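You operate a simulated robot arm through the tools that you are given. There is no shell and no other tool. Be economical: measure what you need, move in short steps, check, and stop when the job is done.

Carry out the task below with a simulated robot arm. There is one attempt and no reset: what you move stays moved.

Task
Rack the filled jar, cap it, shut the orange tub and put the large teal scoop in the middle drawer.
Fine: the jar goes into the orange field of the jar stand; shut the drawer; the other scoops and jars stay. Set down upright: jar.

The check looks at the end state, three seconds after you hand in, the way a careful person would. Anything else that was tipped, shoved, dropped, spilled or broken makes it a failure. Lids that push on must go on centred and level and be pressed home; caps that screw on are set level and turned clockwise until they are tight.

Robot
A 7-joint arm with a fingered hand, fixed in place. Base frame: the origin is at the foot of the arm, x ahead of it, y to its left, z up. Readings come in m, rad, newtons and seconds.
Its first joint turns from -2.897 to 2.897 rad. Payload 4 kg.
The tool frame sits at the grasp point between the pads (the TCP): z along the fingers, y along the line on which they close. The tips reach 0.03 m beyond it. The gripper opens to 0.104 m. The gripper's body begins 0.035 m behind the TCP. The gripper is a hand of 4 fingers: y runs from the thumb to the fingers, the wrist lies at [-0.015, -0.113, -0.19] in the tool frame.
Orientation is told as [roll, pitch, yaw] about the base's x, y, z axes, in that order, counted from this pose: with the fingers straight down and the wrist toward the robot, the tool's x, y and z point along [0, 1, 0], [1, 0, 0] and [0, 0, -1] of the base frame.

Tools
- The arm moves only by the tool move_arm. Its argument "motion" is a list of rows, each an object of numbers (a shift or turn left out is 0): "dx", "dy", "dz": the shift along the base's x, y, z in mm; "wx", "wy", "wz": the turn, a rotation vector about the base's x, y, z in rad. In form: [{"dx": .., "dy": .., "dz": .., "wx": .., "wy": .., "wz": ..}, ...]. A call has 1 to 20 rows; each row is the pose to reach, as a shift and turn from the pose commanded when the call began. Each row takes 0.2 s and may step no farther than 0.05 m and 0.15 rad from the row before; otherwise, the whole call is refused. Where a pose cannot be reached the arm comes as near as it can. A force on the tool above 90 N (or 10 N above the force at the start of the call, whichever is more), or a blocked arm, ends the call early, and 0.2 s more pass. In this call time passes only in rows, and 0.2 s behind the last. The reply holds the time, the measured pose of the TCP, the force on the tool along the base axes, the opening and the grip force, in the units named above and with some noise, with the torque about the TCP (base axes, N m) and any sound that the robot's microphone picked up.
- Cameras (640 x 400 px; columns grow to the right, rows downward): "scene" is fixed at [0.0496, -0.5018, 1.5761]; the picture's right is [0.72, -0.69, 0.00], its down [-0.31, -0.33, -0.89] and it looks along [0.62, 0.64, -0.45] (base axes); focal length 322 px, centre (320, 200). "wrist" rides on the gripper at [0.061, -0.092, -0.13] in the tool frame; the picture's right is [-0.81, 0.28, -0.52], its down [-0.53, -0.71, 0.46] and it looks along [-0.24, 0.64, 0.72] (tool axes); focal length 275 px, centre (320, 200). There is no depth. A picture from a camera that has moved, and an enlarged one, comes with that camera's place and axes in the base frame and with its lens.
- get_image(camera): a new picture of that camera. It takes no simulated time.
- curl_fingers(index, middle, ring, thumb_bend, thumb_turn): sets how far each is bent, from 0 (flat) to 1 (curled in); at 0.3 the hand is open as for a grip, at 0.7 the pads meet at the TCP. One left out holds its place. A second passes; each finger stops where it meets its share of the squeeze, and holds until it gets a number again. It is the only way to open and close the hand. It gives what a move gives, with no picture; readings hold the bend of each and the force on the fingers (four entries, about 0 where the hand has none), thumb and palm. thumb_turn goes from beside the hand (0) to across from the fingers (1), as for a grip.
- close_up(camera, box): a new picture of the part [left, top, right, bottom] of that camera's present view, enlarged. It takes no simulated time.
- finish_job(): hands the job in; it is judged then, once.

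Go step by step. Nothing tells you positions but the pictures and the camera data: compare them with the known pose of the tool, close in by small moves and look again before you grip or let go. The budget is 120 turns and 64 pictures, counting those below and the enlarged ones. Unless the task says otherwise, let go and move clear before handing in, and close with one line.

The tools are called after "Emit:" as a command line: name --argument value ..., lists and objects as JSON in quotes. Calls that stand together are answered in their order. move_arm: Moves the arm, as the interface text tells. Its arguments: {"type":"object","properties":{"motion":{"type":"array"}},"required":["motion"]} The other tools are called the same way: curl_fingers (index, middle, ring, thumb_bend, thumb_turn) moves the fingers one by one; get_image (camera) takes a picture; close_up (camera, box) takes an enlarged picture of a part of a camera's view; finish_job () hands the job in.

At the start:

```text
clock: 0.0
eef_pos: [0.4172, 0.0949, 1.4183]
tcp_rot: [0.0, -0.001, -0.001]
force: [-0.9, 0.6, 0.3]
wrist_torque: [0.01, 0.01, 0.01]
gripper_width: 0.1036
finger_force: 0.0
shape: jaw
bend: [0.3, 0.3, 0.3, 0.3, 0.98]
finger forces: [0.0, 0.0, 0.0, 0.1, 0.1, 0.1]
```

scene: 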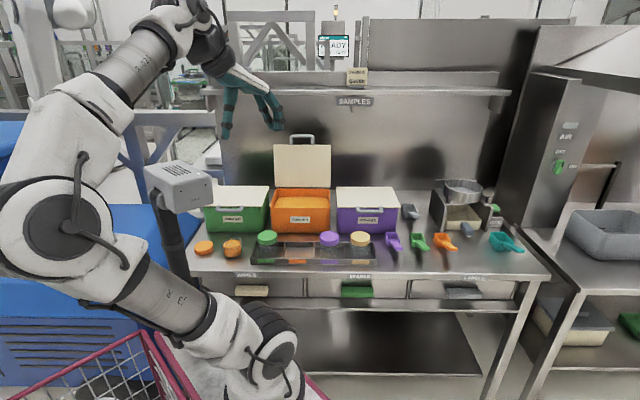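
wrist: 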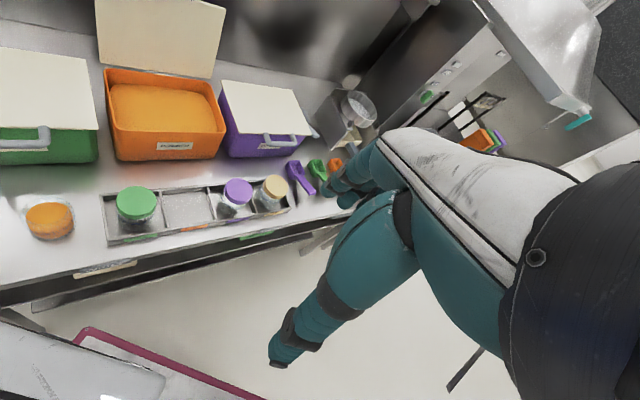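

I see a bench with three tubs (the orange one is open), a jar stand with jars, loose orange things at the left, scoops at the right, and drawers below. I'll look closer before moving.

Emit:
close_up --camera "scene" --box '[180, 220, 380, 310]'

Emit:
close_up --camera "scene" --box '[370, 170, 550, 310]'

Emit:
close_up --camera "scene" --box '[190, 120, 410, 250]'

```text
3.20 times, centred on (280, 265) of scene
camera zoom: at [0.0496, -0.5018, 1.5761], right [0.72, -0.69, 0.0], down [-0.31, -0.33, -0.89], along [0.62, 0.64, -0.45], focal length 1029 px, centre (448, -8)
```

zoom: 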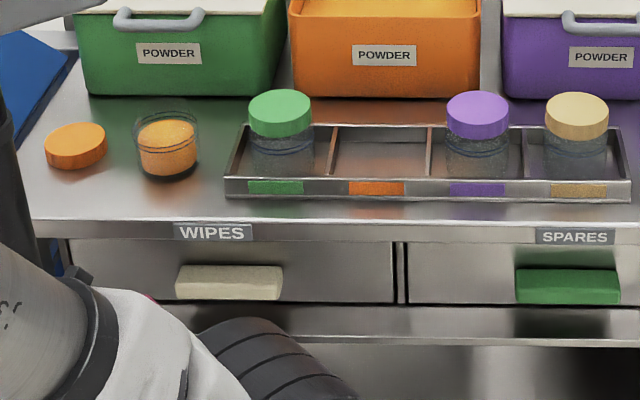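

```text
2.86 times, centred on (460, 240) of scene
camera zoom: at [0.0496, -0.5018, 1.5761], right [0.72, -0.69, 0.0], down [-0.31, -0.33, -0.89], along [0.62, 0.64, -0.45], focal length 919 px, centre (-80, 86)
```

zoom: 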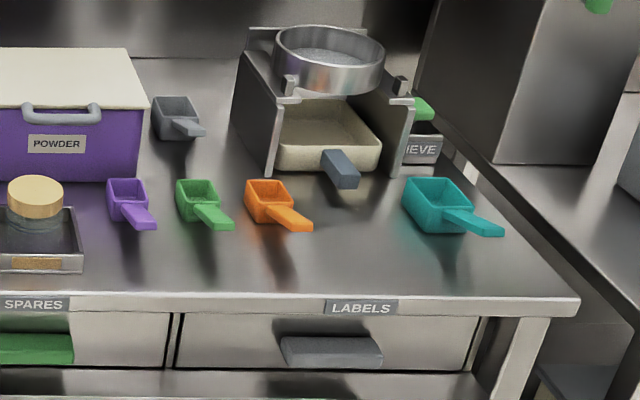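

```text
2.91 times, centred on (300, 185) of scene
camera zoom: at [0.0496, -0.5018, 1.5761], right [0.72, -0.69, 0.0], down [-0.31, -0.33, -0.89], along [0.62, 0.64, -0.45], focal length 935 px, centre (378, 244)
```

zoom: 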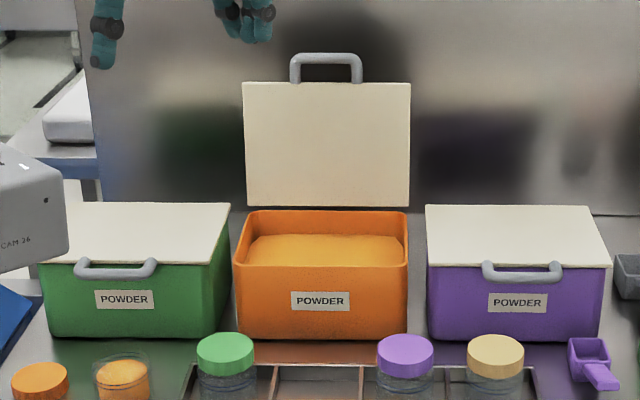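

The bench looks rotated 45° to the base, with the filled jar at about (0.52, 0.45) and jar tops near z 0.9. I'll move above the jar with the hand yawed 45° to get a second view.

Emit:
move_arm --motion '[{"dx": 10, "dy": 35, "dz": -26, "wz": 0.0785}, {"dx": 20, "dy": 70, "dz": -52, "wz": 0.157}, {"dx": 30, "dy": 105, "dz": -78, "wz": 0.2355}, {"dx": 40, "dy": 140, "dz": -104, "wz": 0.314}, {"dx": 50, "dy": 175, "dz": -130, "wz": 0.3925}, {"dx": 60, "dy": 210, "dz": -156, "wz": 0.471}, {"dx": 70, "dy": 245, "dz": -182, "wz": 0.5495}, {"dx": 80, "dy": 280, "dz": -208, "wz": 0.628}, {"dx": 90, "dy": 315, "dz": -234, "wz": 0.7065}, {"dx": 106, "dy": 357, "dz": -260, "wz": 0.7854}]'

Emit:
get_image --camera "wrist"

Emit:
get_image --camera "scene"

```text
refused: row 10 steps farther than a row can; nothing moved
```

```text
58 pictures are left
camera wrist: at [0.3246, 0.1572, 1.5474], right [0.28, -0.81, 0.52], down [-0.71, -0.53, -0.46], along [0.64, -0.24, -0.72], focal length 275 px, centre (320, 200)
```

wrist: 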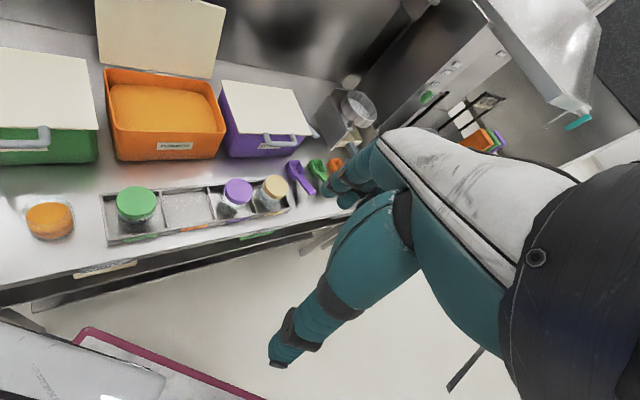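

```text
57 pictures are left
```

scene: 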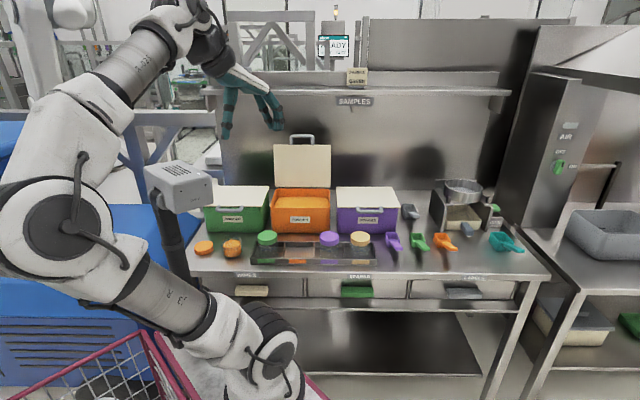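

The last row was slightly too long. Same motion again with even steps.

Emit:
move_arm --motion '[{"dx": 10, "dy": 35, "dz": -26, "wz": 0.0785}, {"dx": 20, "dy": 70, "dz": -52, "wz": 0.157}, {"dx": 30, "dy": 105, "dz": -78, "wz": 0.2355}, {"dx": 40, "dy": 140, "dz": -104, "wz": 0.314}, {"dx": 50, "dy": 175, "dz": -130, "wz": 0.3925}, {"dx": 60, "dy": 210, "dz": -156, "wz": 0.471}, {"dx": 70, "dy": 245, "dz": -182, "wz": 0.5495}, {"dx": 80, "dy": 280, "dz": -208, "wz": 0.628}, {"dx": 90, "dy": 315, "dz": -234, "wz": 0.7065}, {"dx": 100, "dy": 345, "dz": -260, "wz": 0.7854}]'

Emit:
get_image --camera "wrist"

```text
clock: 2.2
eef_pos: [0.5174, 0.4394, 1.1586]
tcp_rot: [0.001, -0.003, 0.787]
force: [-0.6, -0.4, -0.1]
wrist_torque: [0.0, -0.06, -0.02]
gripper_width: 0.1035
finger_force: 0.0
shape: jaw
bend: [0.3, 0.3, 0.3, 0.3, 0.98]
finger forces: [0.0, 0.0, 0.1, 0.0, 0.1, 0.0]
```

```text
56 pictures are left
camera wrist: at [0.4078, 0.4185, 1.2891], right [0.77, -0.38, 0.52], down [-0.13, -0.88, -0.46], along [0.63, 0.29, -0.72], focal length 275 px, centre (320, 200)
```

wrist: 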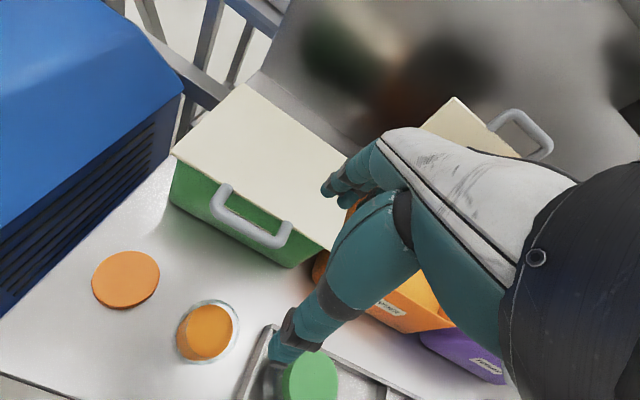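

Jar and cap are both in view. I'll enlarge to measure them.

Emit:
close_up --camera "wrist" --box '[60, 230, 300, 380]'

Emit:
close_up --camera "scene" --box '[185, 220, 281, 280]'

```text
2.67 times, centred on (180, 305) of wrist
camera zoom: at [0.4078, 0.4185, 1.2891], right [0.77, -0.38, 0.52], down [-0.13, -0.88, -0.46], along [0.63, 0.29, -0.72], focal length 734 px, centre (693, -80)
```

zoom: 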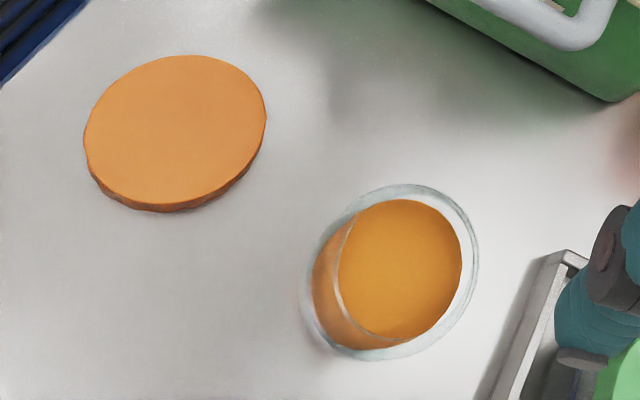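

```text
6.67 times, centred on (233, 250) of scene
camera zoom: at [0.0496, -0.5018, 1.5761], right [0.72, -0.69, 0.0], down [-0.31, -0.33, -0.89], along [0.62, 0.64, -0.45], focal length 2143 px, centre (900, -133)
```

zoom: 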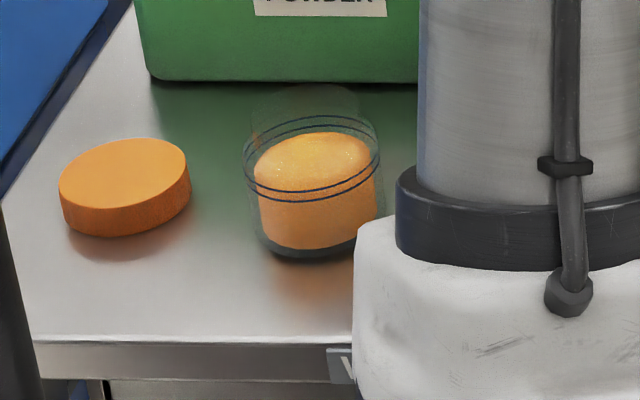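

Estimates: jar at x≈0.495, y≈0.426 with its rim near z 0.93, cap at (0.424, 0.517), table near z 0.85. I'll come down to z≈1.0 over the jar and look again.

Emit:
move_arm --motion '[{"dx": -8, "dy": -5, "dz": -40}, {"dx": -15, "dy": -10, "dz": -80}, {"dx": -23, "dy": -14, "dz": -120}, {"dx": -23, "dy": -14, "dz": -155}]'

Emit:
get_image --camera "wrist"

Emit:
get_image --camera "scene"

```text
clock: 3.2
eef_pos: [0.4918, 0.4237, 1.0015]
tcp_rot: [0.0, 0.0, 0.786]
force: [-0.9, 0.4, -0.5]
wrist_torque: [0.03, 0.01, 0.03]
gripper_width: 0.1037
finger_force: 0.0
shape: jaw
bend: [0.3, 0.3, 0.3, 0.3, 0.98]
finger forces: [0.1, 0.1, 0.0, 0.0, 0.0, 0.0]
```

```text
53 pictures are left
camera wrist: at [0.3836, 0.4022, 1.1318], right [0.77, -0.38, 0.52], down [-0.13, -0.88, -0.46], along [0.63, 0.28, -0.72], focal length 275 px, centre (320, 200)
```

wrist: 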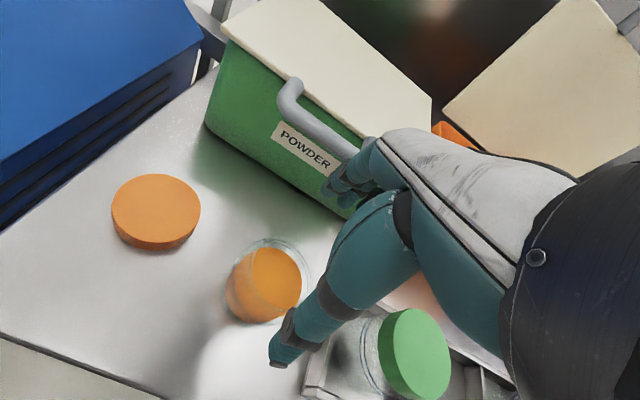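

```text
52 pictures are left
```

scene: 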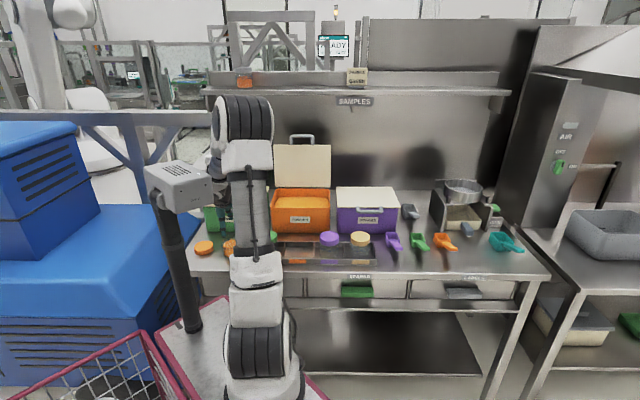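

Emit:
close_up --camera "wrist" --box '[190, 210, 350, 310]'

```text
4.00 times, centred on (270, 260) of wrist
camera zoom: at [0.3836, 0.4022, 1.1318], right [0.77, -0.38, 0.52], down [-0.13, -0.88, -0.46], along [0.63, 0.28, -0.72], focal length 1101 px, centre (520, -40)
```

zoom: 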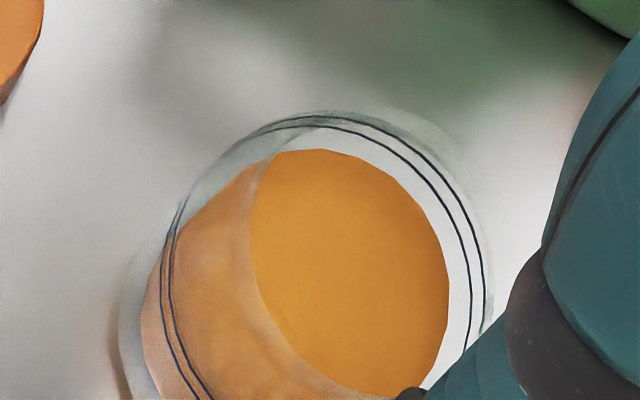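

The jar sits almost exactly under the TCP (≈0.493, 0.425), rim about 0.93. I'll lower in steps to grip height.

Emit:
move_arm --motion '[{"dx": 1, "dy": 1, "dz": -40}, {"dx": 1, "dy": 1, "dz": -60}]'

Emit:
get_image --camera "wrist"

```text
clock: 3.8
eef_pos: [0.4936, 0.4243, 0.9422]
tcp_rot: [-0.001, 0.0, 0.786]
force: [0.1, 0.6, 0.3]
wrist_torque: [0.05, 0.0, 0.01]
gripper_width: 0.1035
finger_force: 0.0
shape: jaw
bend: [0.3, 0.3, 0.3, 0.3, 0.98]
finger forces: [0.0, 0.0, 0.0, 0.0, 0.1, 0.0]
```

```text
50 pictures are left
camera wrist: at [0.3844, 0.4025, 1.0729], right [0.77, -0.38, 0.52], down [-0.13, -0.88, -0.46], along [0.63, 0.28, -0.72], focal length 275 px, centre (320, 200)
```

wrist: 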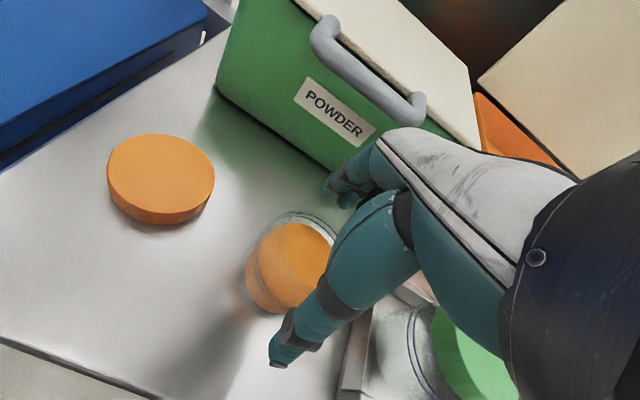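

Thumb and fingers straddle the jar symmetrically. Lowering to z≈0.905 and closing gently.

Emit:
move_arm --motion '[{"dz": -20}, {"dz": -37}]'

Emit:
get_image --camera "wrist"

```text
clock: 4.4
eef_pos: [0.4938, 0.4263, 0.9044]
tcp_rot: [-0.001, -0.001, 0.786]
force: [0.3, 0.0, -0.7]
wrist_torque: [0.01, -0.01, 0.0]
gripper_width: 0.1038
finger_force: 0.0
shape: jaw
bend: [0.3, 0.3, 0.3, 0.3, 0.98]
finger forces: [0.0, 0.0, 0.0, 0.0, 0.0, 0.0]
```

```text
49 pictures are left
camera wrist: at [0.3859, 0.4038, 1.0351], right [0.77, -0.38, 0.52], down [-0.13, -0.88, -0.46], along [0.63, 0.28, -0.72], focal length 275 px, centre (320, 200)
```

wrist: 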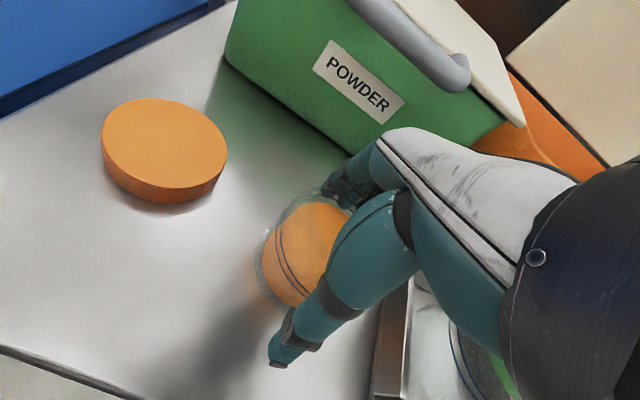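

Clearances look right, with no contact force. Closing on the jar.

Emit:
curl_fingers --index 0.6 --middle 0.6 --ring 0.6 --thumb_bend 0.6

Emit:
get_image --camera "wrist"

```text
clock: 5.4
eef_pos: [0.4948, 0.425, 0.9053]
tcp_rot: [0.0, 0.001, 0.786]
force: [1.1, 1.8, 2.9]
wrist_torque: [0.16, -0.26, 0.09]
gripper_width: 0.0688
finger_force: 25.7
shape: fingers
bend: [0.41, 0.49, 0.55, 0.5, 0.96]
finger forces: [15.2, 7.4, 2.9, 0.1, 26.3, 0.1]
```

```text
48 pictures are left
camera wrist: at [0.3862, 0.404, 1.0354], right [0.77, -0.38, 0.52], down [-0.13, -0.88, -0.46], along [0.63, 0.28, -0.72], focal length 275 px, centre (320, 200)
```

wrist: 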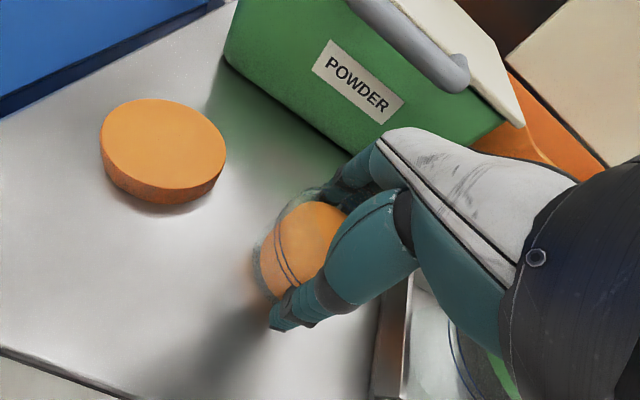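

Held at 25 N, width 69 mm. Lifting straight up by 130 mm and checking.

Emit:
move_arm --motion '[{"dz": 20}, {"dz": 50}, {"dz": 90}, {"dz": 130}]'

Emit:
get_image --camera "wrist"

```text
clock: 6.4
eef_pos: [0.4946, 0.4279, 1.0323]
tcp_rot: [-0.001, 0.001, 0.789]
force: [0.2, -0.1, -4.0]
wrist_torque: [-0.01, 0.0, 0.03]
gripper_width: 0.0684
finger_force: 24.4
shape: fingers
bend: [0.41, 0.49, 0.56, 0.5, 0.96]
finger forces: [13.8, 6.6, 2.7, 0.0, 25.8, 0.1]
```

```text
47 pictures are left
camera wrist: at [0.3857, 0.4063, 1.1627], right [0.77, -0.38, 0.52], down [-0.13, -0.88, -0.46], along [0.63, 0.28, -0.72], focal length 275 px, centre (320, 200)
```

wrist: 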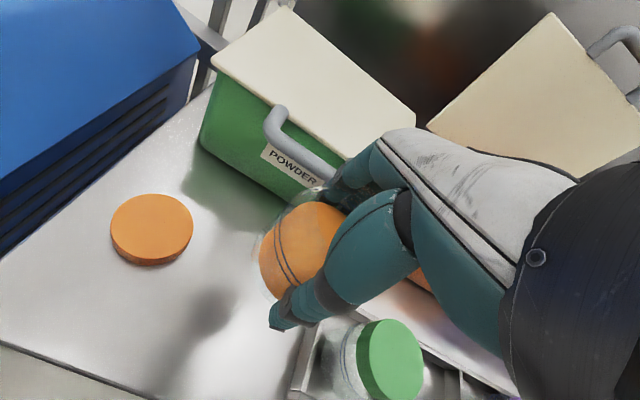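

Emit:
close_up --camera "wrist" --box '[220, 170, 380, 340]'

```text
2.35 times, centred on (300, 255) of wrist
camera zoom: at [0.3857, 0.4063, 1.1627], right [0.77, -0.38, 0.52], down [-0.13, -0.88, -0.46], along [0.63, 0.28, -0.72], focal length 648 px, centre (367, 71)
```

zoom: 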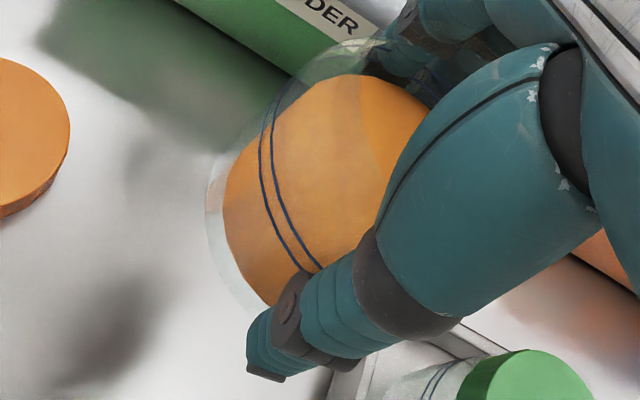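

The jar is held upright. Now carrying it over the green jar to above the orange slot (≈0.667, 0.252).

Emit:
move_arm --motion '[{"dx": 29, "dy": -29}, {"dx": 58, "dy": -58}, {"dx": 87, "dy": -87}, {"dx": 116, "dy": -116}, {"dx": 145, "dy": -145}, {"dx": 172, "dy": -174}]'

Emit:
get_image --camera "wrist"

Emit:
get_image --camera "scene"

```text
clock: 7.8
eef_pos: [0.6655, 0.2568, 1.0366]
tcp_rot: [0.001, 0.0, 0.787]
force: [0.6, 0.9, -2.6]
wrist_torque: [-0.01, -0.04, 0.02]
gripper_width: 0.0682
finger_force: 23.9
shape: fingers
bend: [0.41, 0.49, 0.56, 0.5, 0.95]
finger forces: [13.5, 6.3, 2.5, 0.0, 25.2, 0.0]
```

```text
45 pictures are left
camera wrist: at [0.5572, 0.2345, 1.1674], right [0.77, -0.38, 0.52], down [-0.13, -0.88, -0.46], along [0.63, 0.28, -0.72], focal length 275 px, centre (320, 200)
```

wrist: 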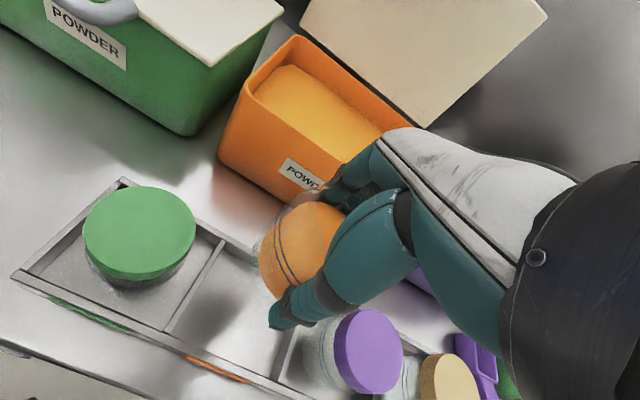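

```text
44 pictures are left
```

scene: 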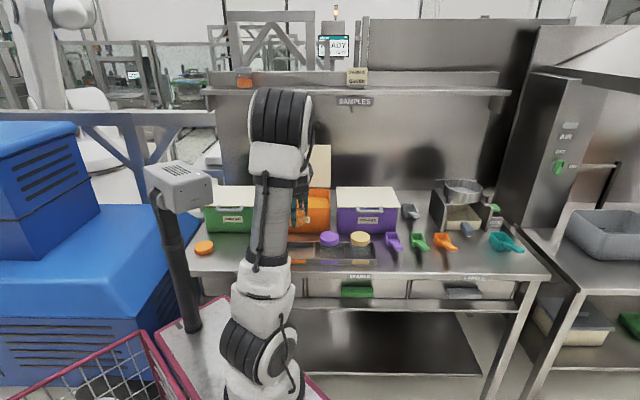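

The orange slot centre works out to about (0.665, 0.247). I'll shift 7 mm in y and lower to just above the floor.

Emit:
move_arm --motion '[{"dx": -1, "dy": -7, "dz": -30}, {"dx": -1, "dy": -7, "dz": -70}, {"dx": -1, "dy": -7, "dz": -105}]'

Emit:
get_image --camera "wrist"

```text
clock: 8.6
eef_pos: [0.6662, 0.2504, 0.9292]
tcp_rot: [0.001, 0.0, 0.784]
force: [-1.1, -0.4, -2.4]
wrist_torque: [0.05, -0.01, -0.03]
gripper_width: 0.0683
finger_force: 23.5
shape: fingers
bend: [0.41, 0.49, 0.56, 0.5, 0.95]
finger forces: [13.3, 6.4, 2.6, 0.0, 24.9, 0.0]
```

```text
43 pictures are left
camera wrist: at [0.5581, 0.2288, 1.0597], right [0.77, -0.38, 0.52], down [-0.13, -0.88, -0.46], along [0.63, 0.28, -0.72], focal length 275 px, centre (320, 200)
```

wrist: 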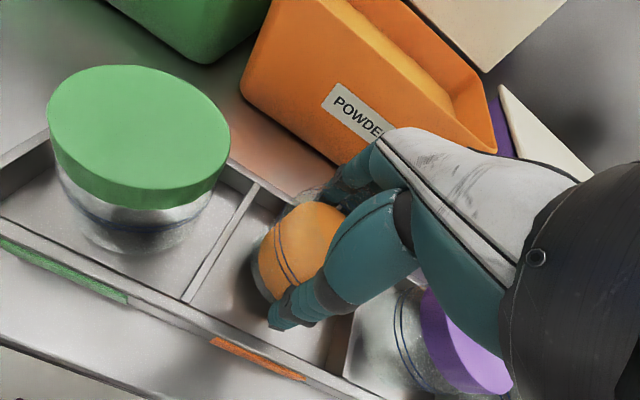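

The jar hangs inside the slot, clear of dividers and walls. Lowering slowly until it touches.

Emit:
move_arm --motion '[{"dz": -8}, {"dz": -14}]'

Emit:
move_arm --motion '[{"dz": -3}, {"dz": -5}]'

```text
clock: 9.2
eef_pos: [0.6664, 0.2501, 0.9208]
tcp_rot: [-0.001, -0.017, 0.787]
force: [-12.0, -9.0, 64.5]
wrist_torque: [1.97, -1.39, 0.03]
gripper_width: 0.0686
finger_force: 60.9
shape: fingers
bend: [0.42, 0.5, 0.57, 0.5, 0.95]
finger forces: [55.3, 37.9, 1.9, 0.0, 27.9, 0.0]
```

```text
clock: 9.6
eef_pos: [0.6674, 0.2509, 0.9221]
tcp_rot: [0.001, -0.022, 0.787]
force: [-13.8, -8.8, 27.7]
wrist_torque: [0.65, -0.45, 0.02]
gripper_width: 0.0685
finger_force: 47.9
shape: fingers
bend: [0.44, 0.52, 0.59, 0.5, 0.94]
finger forces: [24.0, 40.5, 1.4, 0.0, 29.9, 0.1]
stopped in row 2: the force on the tool passed its limit at 93 N (the readings are from after the stop); the commanded pose is now the measured one
```

Contact came higher than expected, mostly on the far-side fingers, possibly on the stand's back wall. I'll look before anything else.

Emit:
close_up --camera "wrist" --box '[160, 140, 400, 380]'

Emit:
close_up --camera "scene" --box '[240, 200, 380, 290]'

```text
1.67 times, centred on (280, 260) of wrist
camera zoom: at [0.5576, 0.2278, 1.0501], right [0.76, -0.39, 0.52], down [-0.12, -0.87, -0.47], along [0.64, 0.3, -0.71], focal length 459 px, centre (387, 100)
```

zoom: 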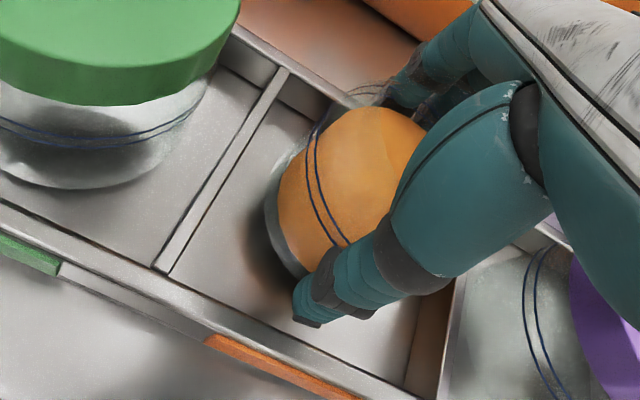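

```text
4.44 times, centred on (310, 245) of scene
camera zoom: at [0.0496, -0.5018, 1.5761], right [0.72, -0.69, 0.0], down [-0.31, -0.33, -0.89], along [0.62, 0.64, -0.45], focal length 1429 px, centre (364, 0)
```

zoom: 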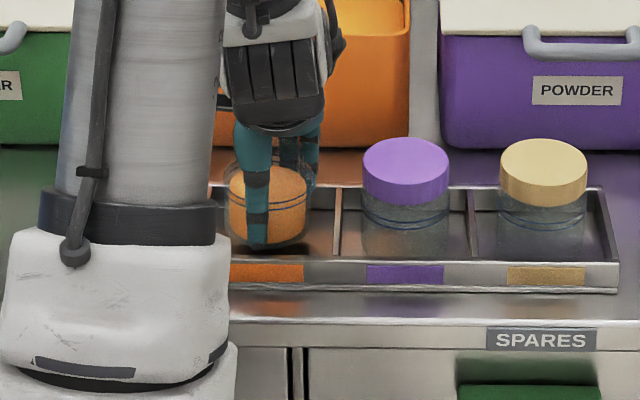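

The fingertips are resting on the stand's back wall (contact about 37 mm toward the back), so my grip is too low on the jar. I'll go back up, set the jar back on the table and regrip it higher.

Emit:
move_arm --motion '[{"dz": 20, "wy": 0.02}, {"dz": 60, "wy": 0.02}, {"dz": 100, "wy": 0.02}, {"dz": 115, "wy": 0.02}]'

Emit:
get_image --camera "wrist"

Emit:
close_up --camera "scene" --box '[240, 160, 380, 290]'

```text
clock: 10.6
eef_pos: [0.6686, 0.2497, 1.0328]
tcp_rot: [0.014, -0.003, 0.785]
force: [0.5, 0.2, -3.1]
wrist_torque: [0.01, -0.01, -0.01]
gripper_width: 0.068
finger_force: 22.7
shape: fingers
bend: [0.42, 0.51, 0.57, 0.51, 0.95]
finger forces: [13.0, 6.8, 2.4, 0.0, 23.5, 0.0]
```

```text
40 pictures are left
camera wrist: at [0.5613, 0.227, 1.1639], right [0.77, -0.38, 0.51], down [-0.13, -0.88, -0.46], along [0.62, 0.29, -0.73], focal length 275 px, centre (320, 200)
```

wrist: 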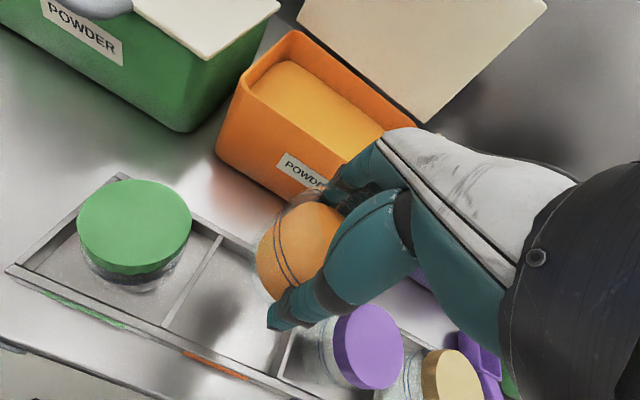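

```text
3.08 times, centred on (310, 225) of scene
camera zoom: at [0.0496, -0.5018, 1.5761], right [0.72, -0.69, 0.0], down [-0.31, -0.33, -0.89], along [0.62, 0.64, -0.45], focal length 989 px, centre (351, 123)
```

zoom: 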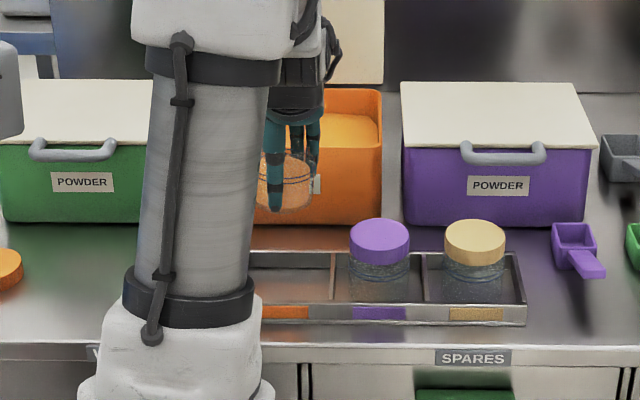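

Jar still secure and the stand hasn't moved. Carrying it back to where it stood on the table.

Emit:
move_arm --motion '[{"dx": -29, "dy": 29, "wx": -0.014}, {"dx": -58, "dy": 58, "wx": -0.014}, {"dx": -87, "dy": 88, "wx": -0.014}, {"dx": -116, "dy": 117, "wx": -0.014}, {"dx": -145, "dy": 146, "wx": -0.014}, {"dx": -173, "dy": 175, "wx": -0.014}]'

Emit:
move_arm --motion '[{"dz": -40}, {"dz": -80}, {"dz": -110}, {"dz": -118}]'

```text
clock: 12.0
eef_pos: [0.4949, 0.4261, 1.0376]
tcp_rot: [0.003, 0.007, 0.784]
force: [-0.1, -0.5, -3.6]
wrist_torque: [0.01, -0.01, 0.02]
gripper_width: 0.0678
finger_force: 22.8
shape: fingers
bend: [0.42, 0.51, 0.57, 0.51, 0.95]
finger forces: [13.1, 6.8, 2.4, 0.1, 23.3, 0.0]
```

```text
clock: 13.2
eef_pos: [0.5535, 0.4031, 0.9407]
tcp_rot: [0.022, -0.027, 0.677]
force: [-4.0, 4.2, 0.9]
wrist_torque: [0.13, 0.1, -0.03]
gripper_width: 0.0677
finger_force: 19.7
shape: fingers
bend: [0.41, 0.52, 0.6, 0.51, 0.94]
finger forces: [14.2, 4.6, 0.3, 0.1, 20.9, 0.1]
stopped in row 4: the arm was blocked; the commanded pose is now the measured one
```

The arm got blocked and drifted sideways. Looking at once.

Emit:
get_image --camera "wrist"

Emit:
get_image --camera "scene"

```text
38 pictures are left
camera wrist: at [0.4424, 0.3891, 1.0695], right [0.72, -0.48, 0.51], down [-0.22, -0.85, -0.49], along [0.66, 0.24, -0.71], focal length 275 px, centre (320, 200)
```

wrist: 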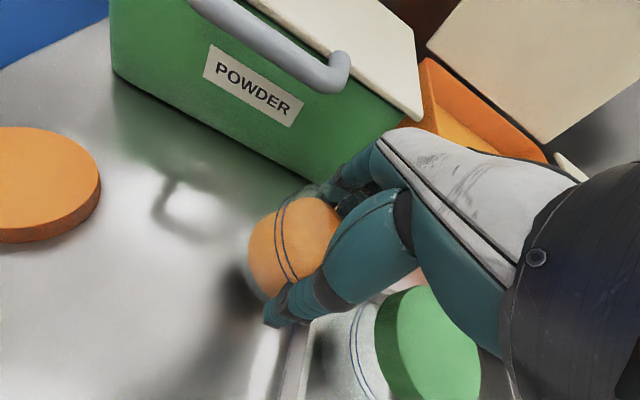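

```text
37 pictures are left
```

scene: 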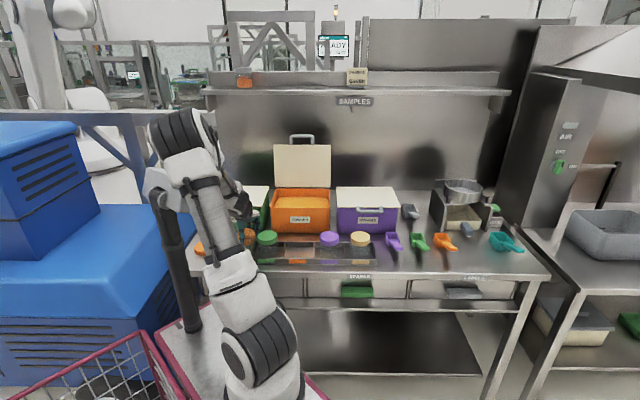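

The elbow has swung left into the camera post, so I'll back off upward and straighten the yaw. Then I'll pick a set-down spot farther out, where the elbow has more room.

Emit:
move_arm --motion '[{"dx": 3, "dy": -3, "dz": 25}, {"dx": 6, "dy": -6, "dz": 60}, {"dx": 6, "dy": -6, "dz": 90}]'

Emit:
close_up --camera "scene" --box '[120, 80, 312, 280]'

```text
clock: 14.0
eef_pos: [0.555, 0.396, 1.0237]
tcp_rot: [0.013, -0.016, 0.686]
force: [-0.1, -0.4, -3.5]
wrist_torque: [-0.03, -0.01, -0.02]
gripper_width: 0.0678
finger_force: 21.1
shape: fingers
bend: [0.41, 0.52, 0.59, 0.51, 0.95]
finger forces: [14.3, 6.1, 1.0, 0.0, 21.4, 0.0]
```

```text
2.00 times, centred on (216, 180) of scene
camera zoom: at [0.0496, -0.5018, 1.5761], right [0.72, -0.69, 0.0], down [-0.31, -0.33, -0.89], along [0.62, 0.64, -0.45], focal length 643 px, centre (528, 240)
```

zoom: 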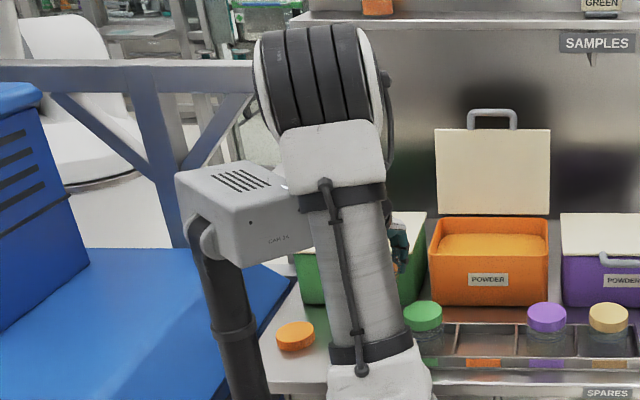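

The camera box is intact. Now levelling, restoring the yaw, and moving over the new set-down spot at (0.54, 0.429).

Emit:
move_arm --motion '[{"dx": 2, "dy": 4, "dz": 5, "wx": -0.01, "wy": 0.012, "wz": 0.05}, {"dx": -6, "dy": 18, "dz": 10, "wx": -0.013, "wy": 0.016, "wz": 0.1}, {"dx": -15, "dy": 33, "dz": 10, "wx": -0.013, "wy": 0.016, "wz": 0.1}]'

Emit:
get_image --camera "scene"

```text
clock: 14.8
eef_pos: [0.5402, 0.4309, 1.0346]
tcp_rot: [0.017, 0.004, 0.785]
force: [0.0, 0.1, -2.6]
wrist_torque: [0.0, 0.0, 0.03]
gripper_width: 0.0677
finger_force: 21.7
shape: fingers
bend: [0.41, 0.52, 0.59, 0.51, 0.95]
finger forces: [14.2, 6.2, 1.2, 0.1, 21.3, 0.0]
```

```text
35 pictures are left
```

scene: 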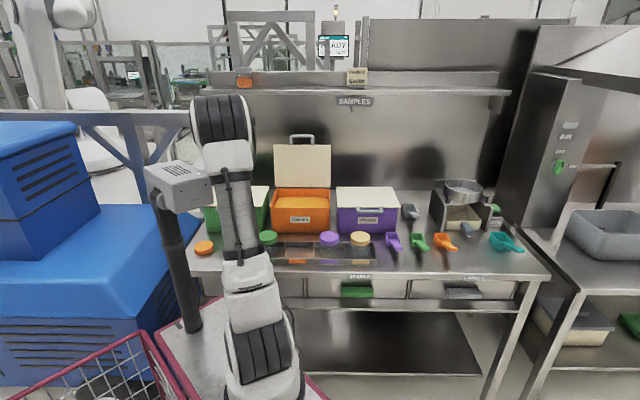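

The elbow is close to the post. Turning the hand 0.3 rad further shifts the wrist, and so the arm, to the right (the jar is round), then I'll descend in parts.

Emit:
move_arm --motion '[{"dx": -1, "dy": 1, "wx": -0.012, "wy": -0.004, "wz": 0.1}, {"dx": -2, "dy": 2, "wx": -0.012, "wy": -0.004, "wz": 0.2}, {"dx": -4, "dy": 3, "wx": -0.012, "wy": -0.004, "wz": 0.3}, {"dx": -4, "dy": 3, "dz": -40, "wx": -0.012, "wy": -0.004, "wz": 0.3}, {"dx": -4, "dy": 3, "dz": -70, "wx": -0.012, "wy": -0.004, "wz": 0.3}]'

Emit:
get_image --camera "scene"

Emit:
get_image --camera "wrist"

```text
clock: 16.0
eef_pos: [0.536, 0.4312, 0.9654]
tcp_rot: [0.005, 0.008, 1.085]
force: [0.2, -0.6, -3.8]
wrist_torque: [0.01, 0.0, -0.01]
gripper_width: 0.0676
finger_force: 20.9
shape: fingers
bend: [0.41, 0.52, 0.59, 0.51, 0.95]
finger forces: [14.1, 6.2, 1.1, 0.0, 21.1, 0.0]
```

```text
34 pictures are left
```

scene: 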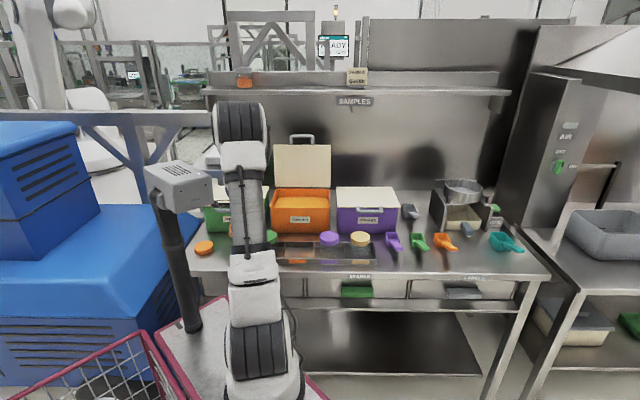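

```text
33 pictures are left
camera wrist: at [0.4405, 0.38, 1.0968], right [0.85, -0.13, 0.51], down [0.13, -0.88, -0.45], along [0.51, 0.45, -0.73], focal length 275 px, centre (320, 200)
```

wrist: 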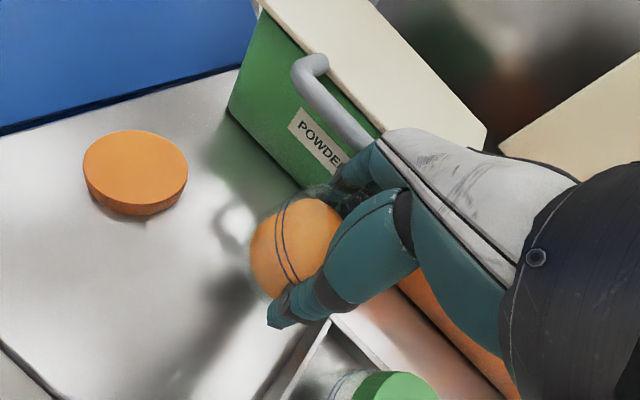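

The elbow is clear now and the jar hangs over bare table left of the stand. Lowering gently.

Emit:
move_arm --motion '[{"dz": -30}, {"dz": -48}, {"dz": -53}]'

```text
clock: 16.8
eef_pos: [0.5357, 0.4334, 0.9124]
tcp_rot: [0.009, 0.009, 1.084]
force: [-4.7, -0.6, 10.7]
wrist_torque: [-0.04, -0.12, -0.03]
gripper_width: 0.068
finger_force: 22.8
shape: fingers
bend: [0.41, 0.52, 0.6, 0.51, 0.95]
finger forces: [14.7, 6.3, 1.0, 0.0, 23.8, 0.1]
```

Touched down centrally at 0.912. Opening, then checking.

Emit:
curl_fingers --index 0.3 --middle 0.3 --ring 0.3 --thumb_bend 0.3

Emit:
get_image --camera "wrist"

```text
clock: 17.8
eef_pos: [0.5376, 0.433, 0.9113]
tcp_rot: [0.008, 0.011, 1.084]
force: [0.9, -0.7, 0.2]
wrist_torque: [0.01, 0.0, -0.02]
gripper_width: 0.1024
finger_force: 0.0
shape: fingers
bend: [0.3, 0.3, 0.3, 0.3, 0.97]
finger forces: [0.1, 0.0, 0.0, 0.0, 0.0, 0.0]
```

```text
32 pictures are left
camera wrist: at [0.4402, 0.3816, 1.0426], right [0.85, -0.13, 0.51], down [0.13, -0.88, -0.45], along [0.51, 0.45, -0.73], focal length 275 px, centre (320, 200)
```

wrist: 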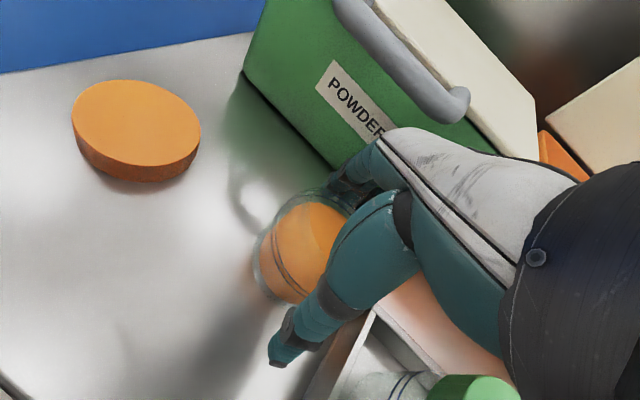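

The jar stands upright. I'll raise the hand 14 mm and regrip higher.

Emit:
move_arm --motion '[{"dz": 14}]'

Emit:
curl_fingers --index 0.6 --middle 0.6 --ring 0.6 --thumb_bend 0.6

Emit:
move_arm --motion '[{"dz": 20}, {"dz": 60}, {"dz": 100}, {"dz": 120}]'

Emit:
get_image --camera "wrist"

```text
clock: 18.2
eef_pos: [0.5364, 0.4325, 0.9246]
tcp_rot: [0.007, 0.01, 1.083]
force: [0.9, -0.8, -0.3]
wrist_torque: [-0.02, 0.0, 0.01]
gripper_width: 0.1027
finger_force: 0.0
shape: fingers
bend: [0.3, 0.3, 0.3, 0.3, 0.97]
finger forces: [0.0, 0.0, 0.0, 0.0, 0.0, 0.0]
```

```text
clock: 19.2
eef_pos: [0.5359, 0.4322, 0.9243]
tcp_rot: [0.007, 0.009, 1.083]
force: [1.1, 1.1, 3.2]
wrist_torque: [0.22, -0.15, -0.02]
gripper_width: 0.067
finger_force: 18.7
shape: fingers
bend: [0.45, 0.5, 0.57, 0.46, 0.96]
finger forces: [9.6, 7.0, 1.6, 0.0, 18.7, 0.1]
```

```text
clock: 20.2
eef_pos: [0.5344, 0.4334, 1.0455]
tcp_rot: [0.007, 0.011, 1.086]
force: [0.6, -0.1, -3.3]
wrist_torque: [0.01, -0.01, 0.0]
gripper_width: 0.067
finger_force: 17.9
shape: fingers
bend: [0.45, 0.51, 0.58, 0.46, 0.96]
finger forces: [9.5, 6.6, 1.4, 0.0, 18.7, 0.0]
```

```text
31 pictures are left
camera wrist: at [0.4387, 0.3825, 1.1769], right [0.85, -0.13, 0.51], down [0.13, -0.88, -0.45], along [0.51, 0.45, -0.73], focal length 275 px, centre (320, 200)
```

wrist: 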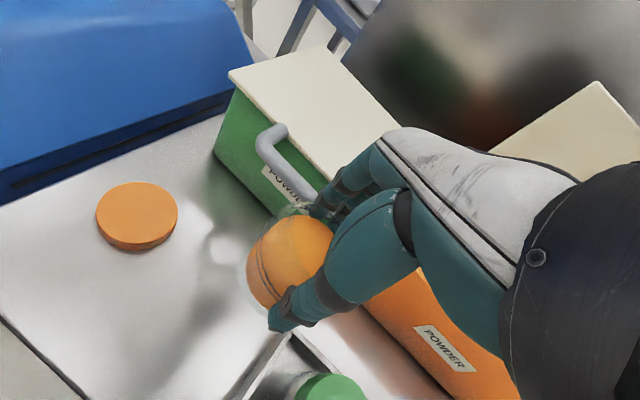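

Regripped and lifted. Carrying to the slot centre and turning the yaw back to 45°.

Emit:
move_arm --motion '[{"dx": 25, "dy": -37, "wz": -0.06}, {"dx": 51, "dy": -75, "wz": -0.12}, {"dx": 77, "dy": -112, "wz": -0.18}, {"dx": 102, "dy": -150, "wz": -0.24}, {"dx": 128, "dy": -187, "wz": -0.3}, {"dx": 128, "dy": -187, "dz": -40, "wz": -0.3}, {"dx": 128, "dy": -187, "dz": -80, "wz": -0.3}]'

Emit:
get_image --camera "wrist"

Emit:
close_up --camera "scene" --box '[240, 200, 380, 290]'

```text
clock: 21.8
eef_pos: [0.6599, 0.2441, 0.965]
tcp_rot: [0.006, 0.009, 0.786]
force: [-0.4, -0.8, -3.3]
wrist_torque: [0.01, -0.02, -0.02]
gripper_width: 0.0667
finger_force: 18.1
shape: fingers
bend: [0.45, 0.51, 0.58, 0.46, 0.96]
finger forces: [9.3, 6.2, 1.5, 0.0, 18.4, 0.1]
```

```text
30 pictures are left
camera wrist: at [0.5537, 0.2225, 1.0967], right [0.77, -0.38, 0.51], down [-0.13, -0.88, -0.45], along [0.62, 0.28, -0.73], focal length 275 px, centre (320, 200)
```

wrist: 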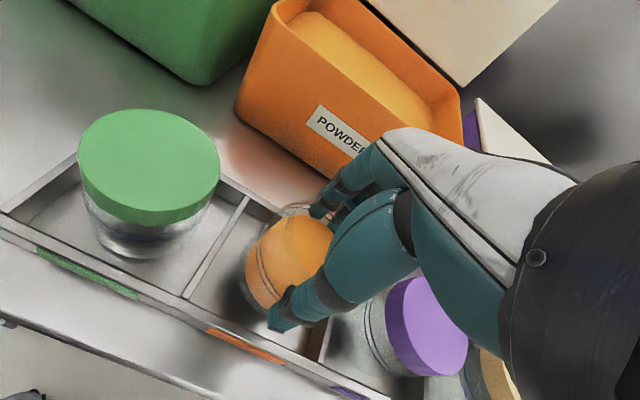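

```text
4.44 times, centred on (310, 245) of scene
camera zoom: at [0.0496, -0.5018, 1.5761], right [0.72, -0.69, 0.0], down [-0.31, -0.33, -0.89], along [0.62, 0.64, -0.45], focal length 1429 px, centre (364, 0)
```

zoom: 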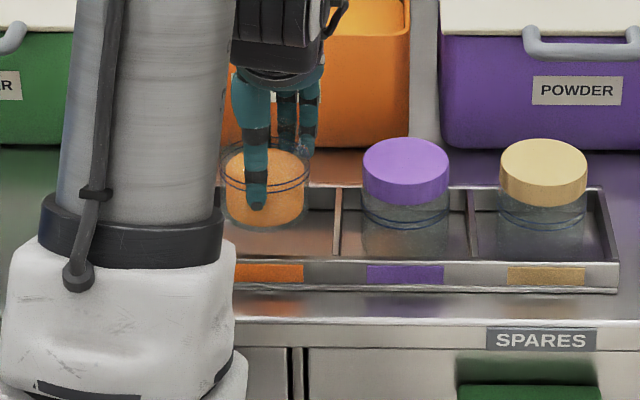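

Jar is centred on the orange field. Lowering the last stretch.

Emit:
move_arm --motion '[{"dx": 2, "dy": 2, "dz": -20}, {"dx": 2, "dy": 2, "dz": -30}]'

Emit:
move_arm --motion '[{"dz": -4}]'

```text
clock: 22.4
eef_pos: [0.6651, 0.2452, 0.9353]
tcp_rot: [0.008, 0.01, 0.783]
force: [-1.0, 0.3, -3.7]
wrist_torque: [-0.01, -0.03, 0.02]
gripper_width: 0.0667
finger_force: 18.3
shape: fingers
bend: [0.45, 0.51, 0.58, 0.46, 0.96]
finger forces: [9.4, 6.3, 1.4, 0.0, 18.4, 0.1]
```

```text
clock: 22.8
eef_pos: [0.6667, 0.2479, 0.9296]
tcp_rot: [0.006, 0.009, 0.783]
force: [-2.2, -1.5, 3.8]
wrist_torque: [0.02, -0.08, -0.02]
gripper_width: 0.0665
finger_force: 18.5
shape: fingers
bend: [0.46, 0.51, 0.58, 0.46, 0.95]
finger forces: [8.9, 6.4, 1.6, 0.1, 19.8, 0.1]
```

Light, central contact at 0.930, so the jar is on the floor of the field. Opening.

Emit:
curl_fingers --index 0.3 --middle 0.3 --ring 0.3 --thumb_bend 0.3

Emit:
move_arm --motion '[{"dz": 30}, {"dz": 70}, {"dz": 110}]'

Emit:
get_image --camera "wrist"

Emit:
close_up --camera "scene" --box '[240, 200, 380, 290]'

```text
clock: 23.8
eef_pos: [0.6661, 0.2461, 0.9297]
tcp_rot: [0.007, 0.011, 0.783]
force: [0.2, -0.3, -0.1]
wrist_torque: [-0.01, 0.07, -0.01]
gripper_width: 0.1029
finger_force: 0.1
shape: fingers
bend: [0.3, 0.3, 0.3, 0.3, 0.97]
finger forces: [0.0, 0.1, 0.0, 0.0, 0.0, 0.1]
```

```text
clock: 24.6
eef_pos: [0.6664, 0.2458, 1.0399]
tcp_rot: [0.007, 0.01, 0.784]
force: [1.5, 0.7, 0.5]
wrist_torque: [0.0, 0.0, -0.03]
gripper_width: 0.1027
finger_force: 0.1
shape: fingers
bend: [0.3, 0.3, 0.3, 0.3, 0.97]
finger forces: [0.1, 0.1, 0.1, 0.0, 0.0, 0.0]
```

```text
28 pictures are left
camera wrist: at [0.5592, 0.2243, 1.171], right [0.77, -0.38, 0.51], down [-0.13, -0.88, -0.45], along [0.62, 0.28, -0.73], focal length 275 px, centre (320, 200)
```

wrist: 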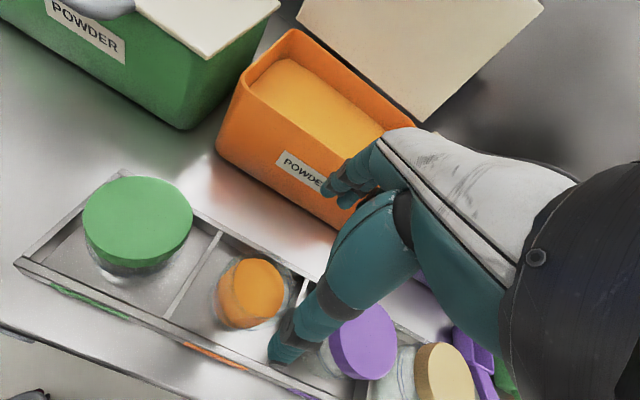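

```text
4.44 times, centred on (310, 245) of scene
camera zoom: at [0.0496, -0.5018, 1.5761], right [0.72, -0.69, 0.0], down [-0.31, -0.33, -0.89], along [0.62, 0.64, -0.45], focal length 1429 px, centre (364, 0)
```

zoom: 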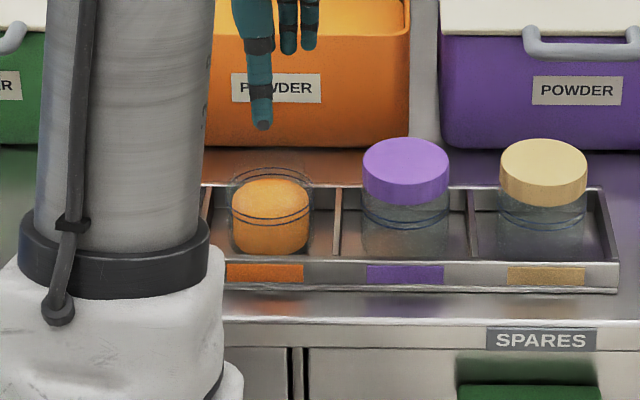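

Jar stands upright in the orange field. One enlarged look to fix its exact centre before fetching the cap.

Emit:
close_up --camera "wrist" --box '[190, 235, 318, 345]'

```text
3.64 times, centred on (254, 290) of wrist
camera zoom: at [0.5592, 0.2243, 1.171], right [0.77, -0.38, 0.51], down [-0.13, -0.88, -0.45], along [0.62, 0.28, -0.73], focal length 1001 px, centre (560, -127)
```

zoom: 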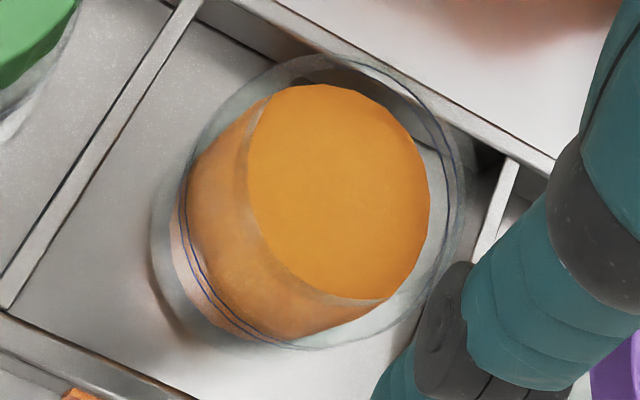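

Jar centre is about (0.663, 0.246). The cap views agree on (0.425, 0.523) with its top at z≈0.870. I'll go above it with the yaw turned to 1.57 to keep the elbow away from the post.

Emit:
move_arm --motion '[{"dx": -24, "dy": 28, "wz": 0.1}, {"dx": -48, "dy": 55, "wz": 0.2}, {"dx": -72, "dy": 83, "wz": 0.3}, {"dx": -96, "dy": 111, "wz": 0.4}, {"dx": -120, "dy": 139, "wz": 0.5}, {"dx": -145, "dy": 166, "wz": 0.6}, {"dx": -169, "dy": 194, "wz": 0.7}, {"dx": -193, "dy": 222, "wz": 0.785}, {"dx": -217, "dy": 249, "wz": 0.785}, {"dx": -241, "dy": 277, "wz": 0.785}]'

Emit:
get_image --camera "scene"

Emit:
get_image --camera "wrist"

```text
clock: 26.8
eef_pos: [0.4227, 0.5233, 1.043]
tcp_rot: [0.009, 0.011, 1.569]
force: [0.0, 0.2, -0.3]
wrist_torque: [0.04, 0.02, 0.0]
gripper_width: 0.1027
finger_force: 0.0
shape: fingers
bend: [0.3, 0.3, 0.3, 0.3, 0.97]
finger forces: [0.0, 0.1, 0.0, 0.0, 0.1, 0.0]
```

```text
25 pictures are left
```

scene: 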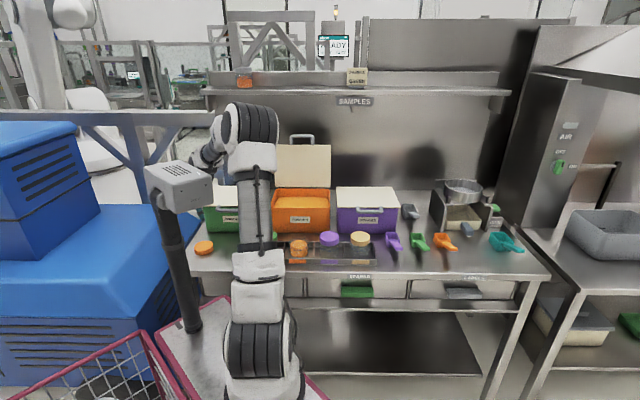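

```text
24 pictures are left
camera wrist: at [0.3613, 0.4336, 1.1746], right [0.81, 0.28, 0.51], down [0.53, -0.72, -0.45], along [0.24, 0.64, -0.73], focal length 275 px, centre (320, 200)
```

wrist: 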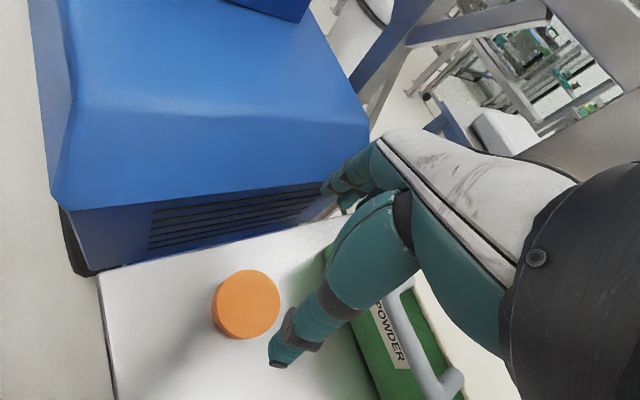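

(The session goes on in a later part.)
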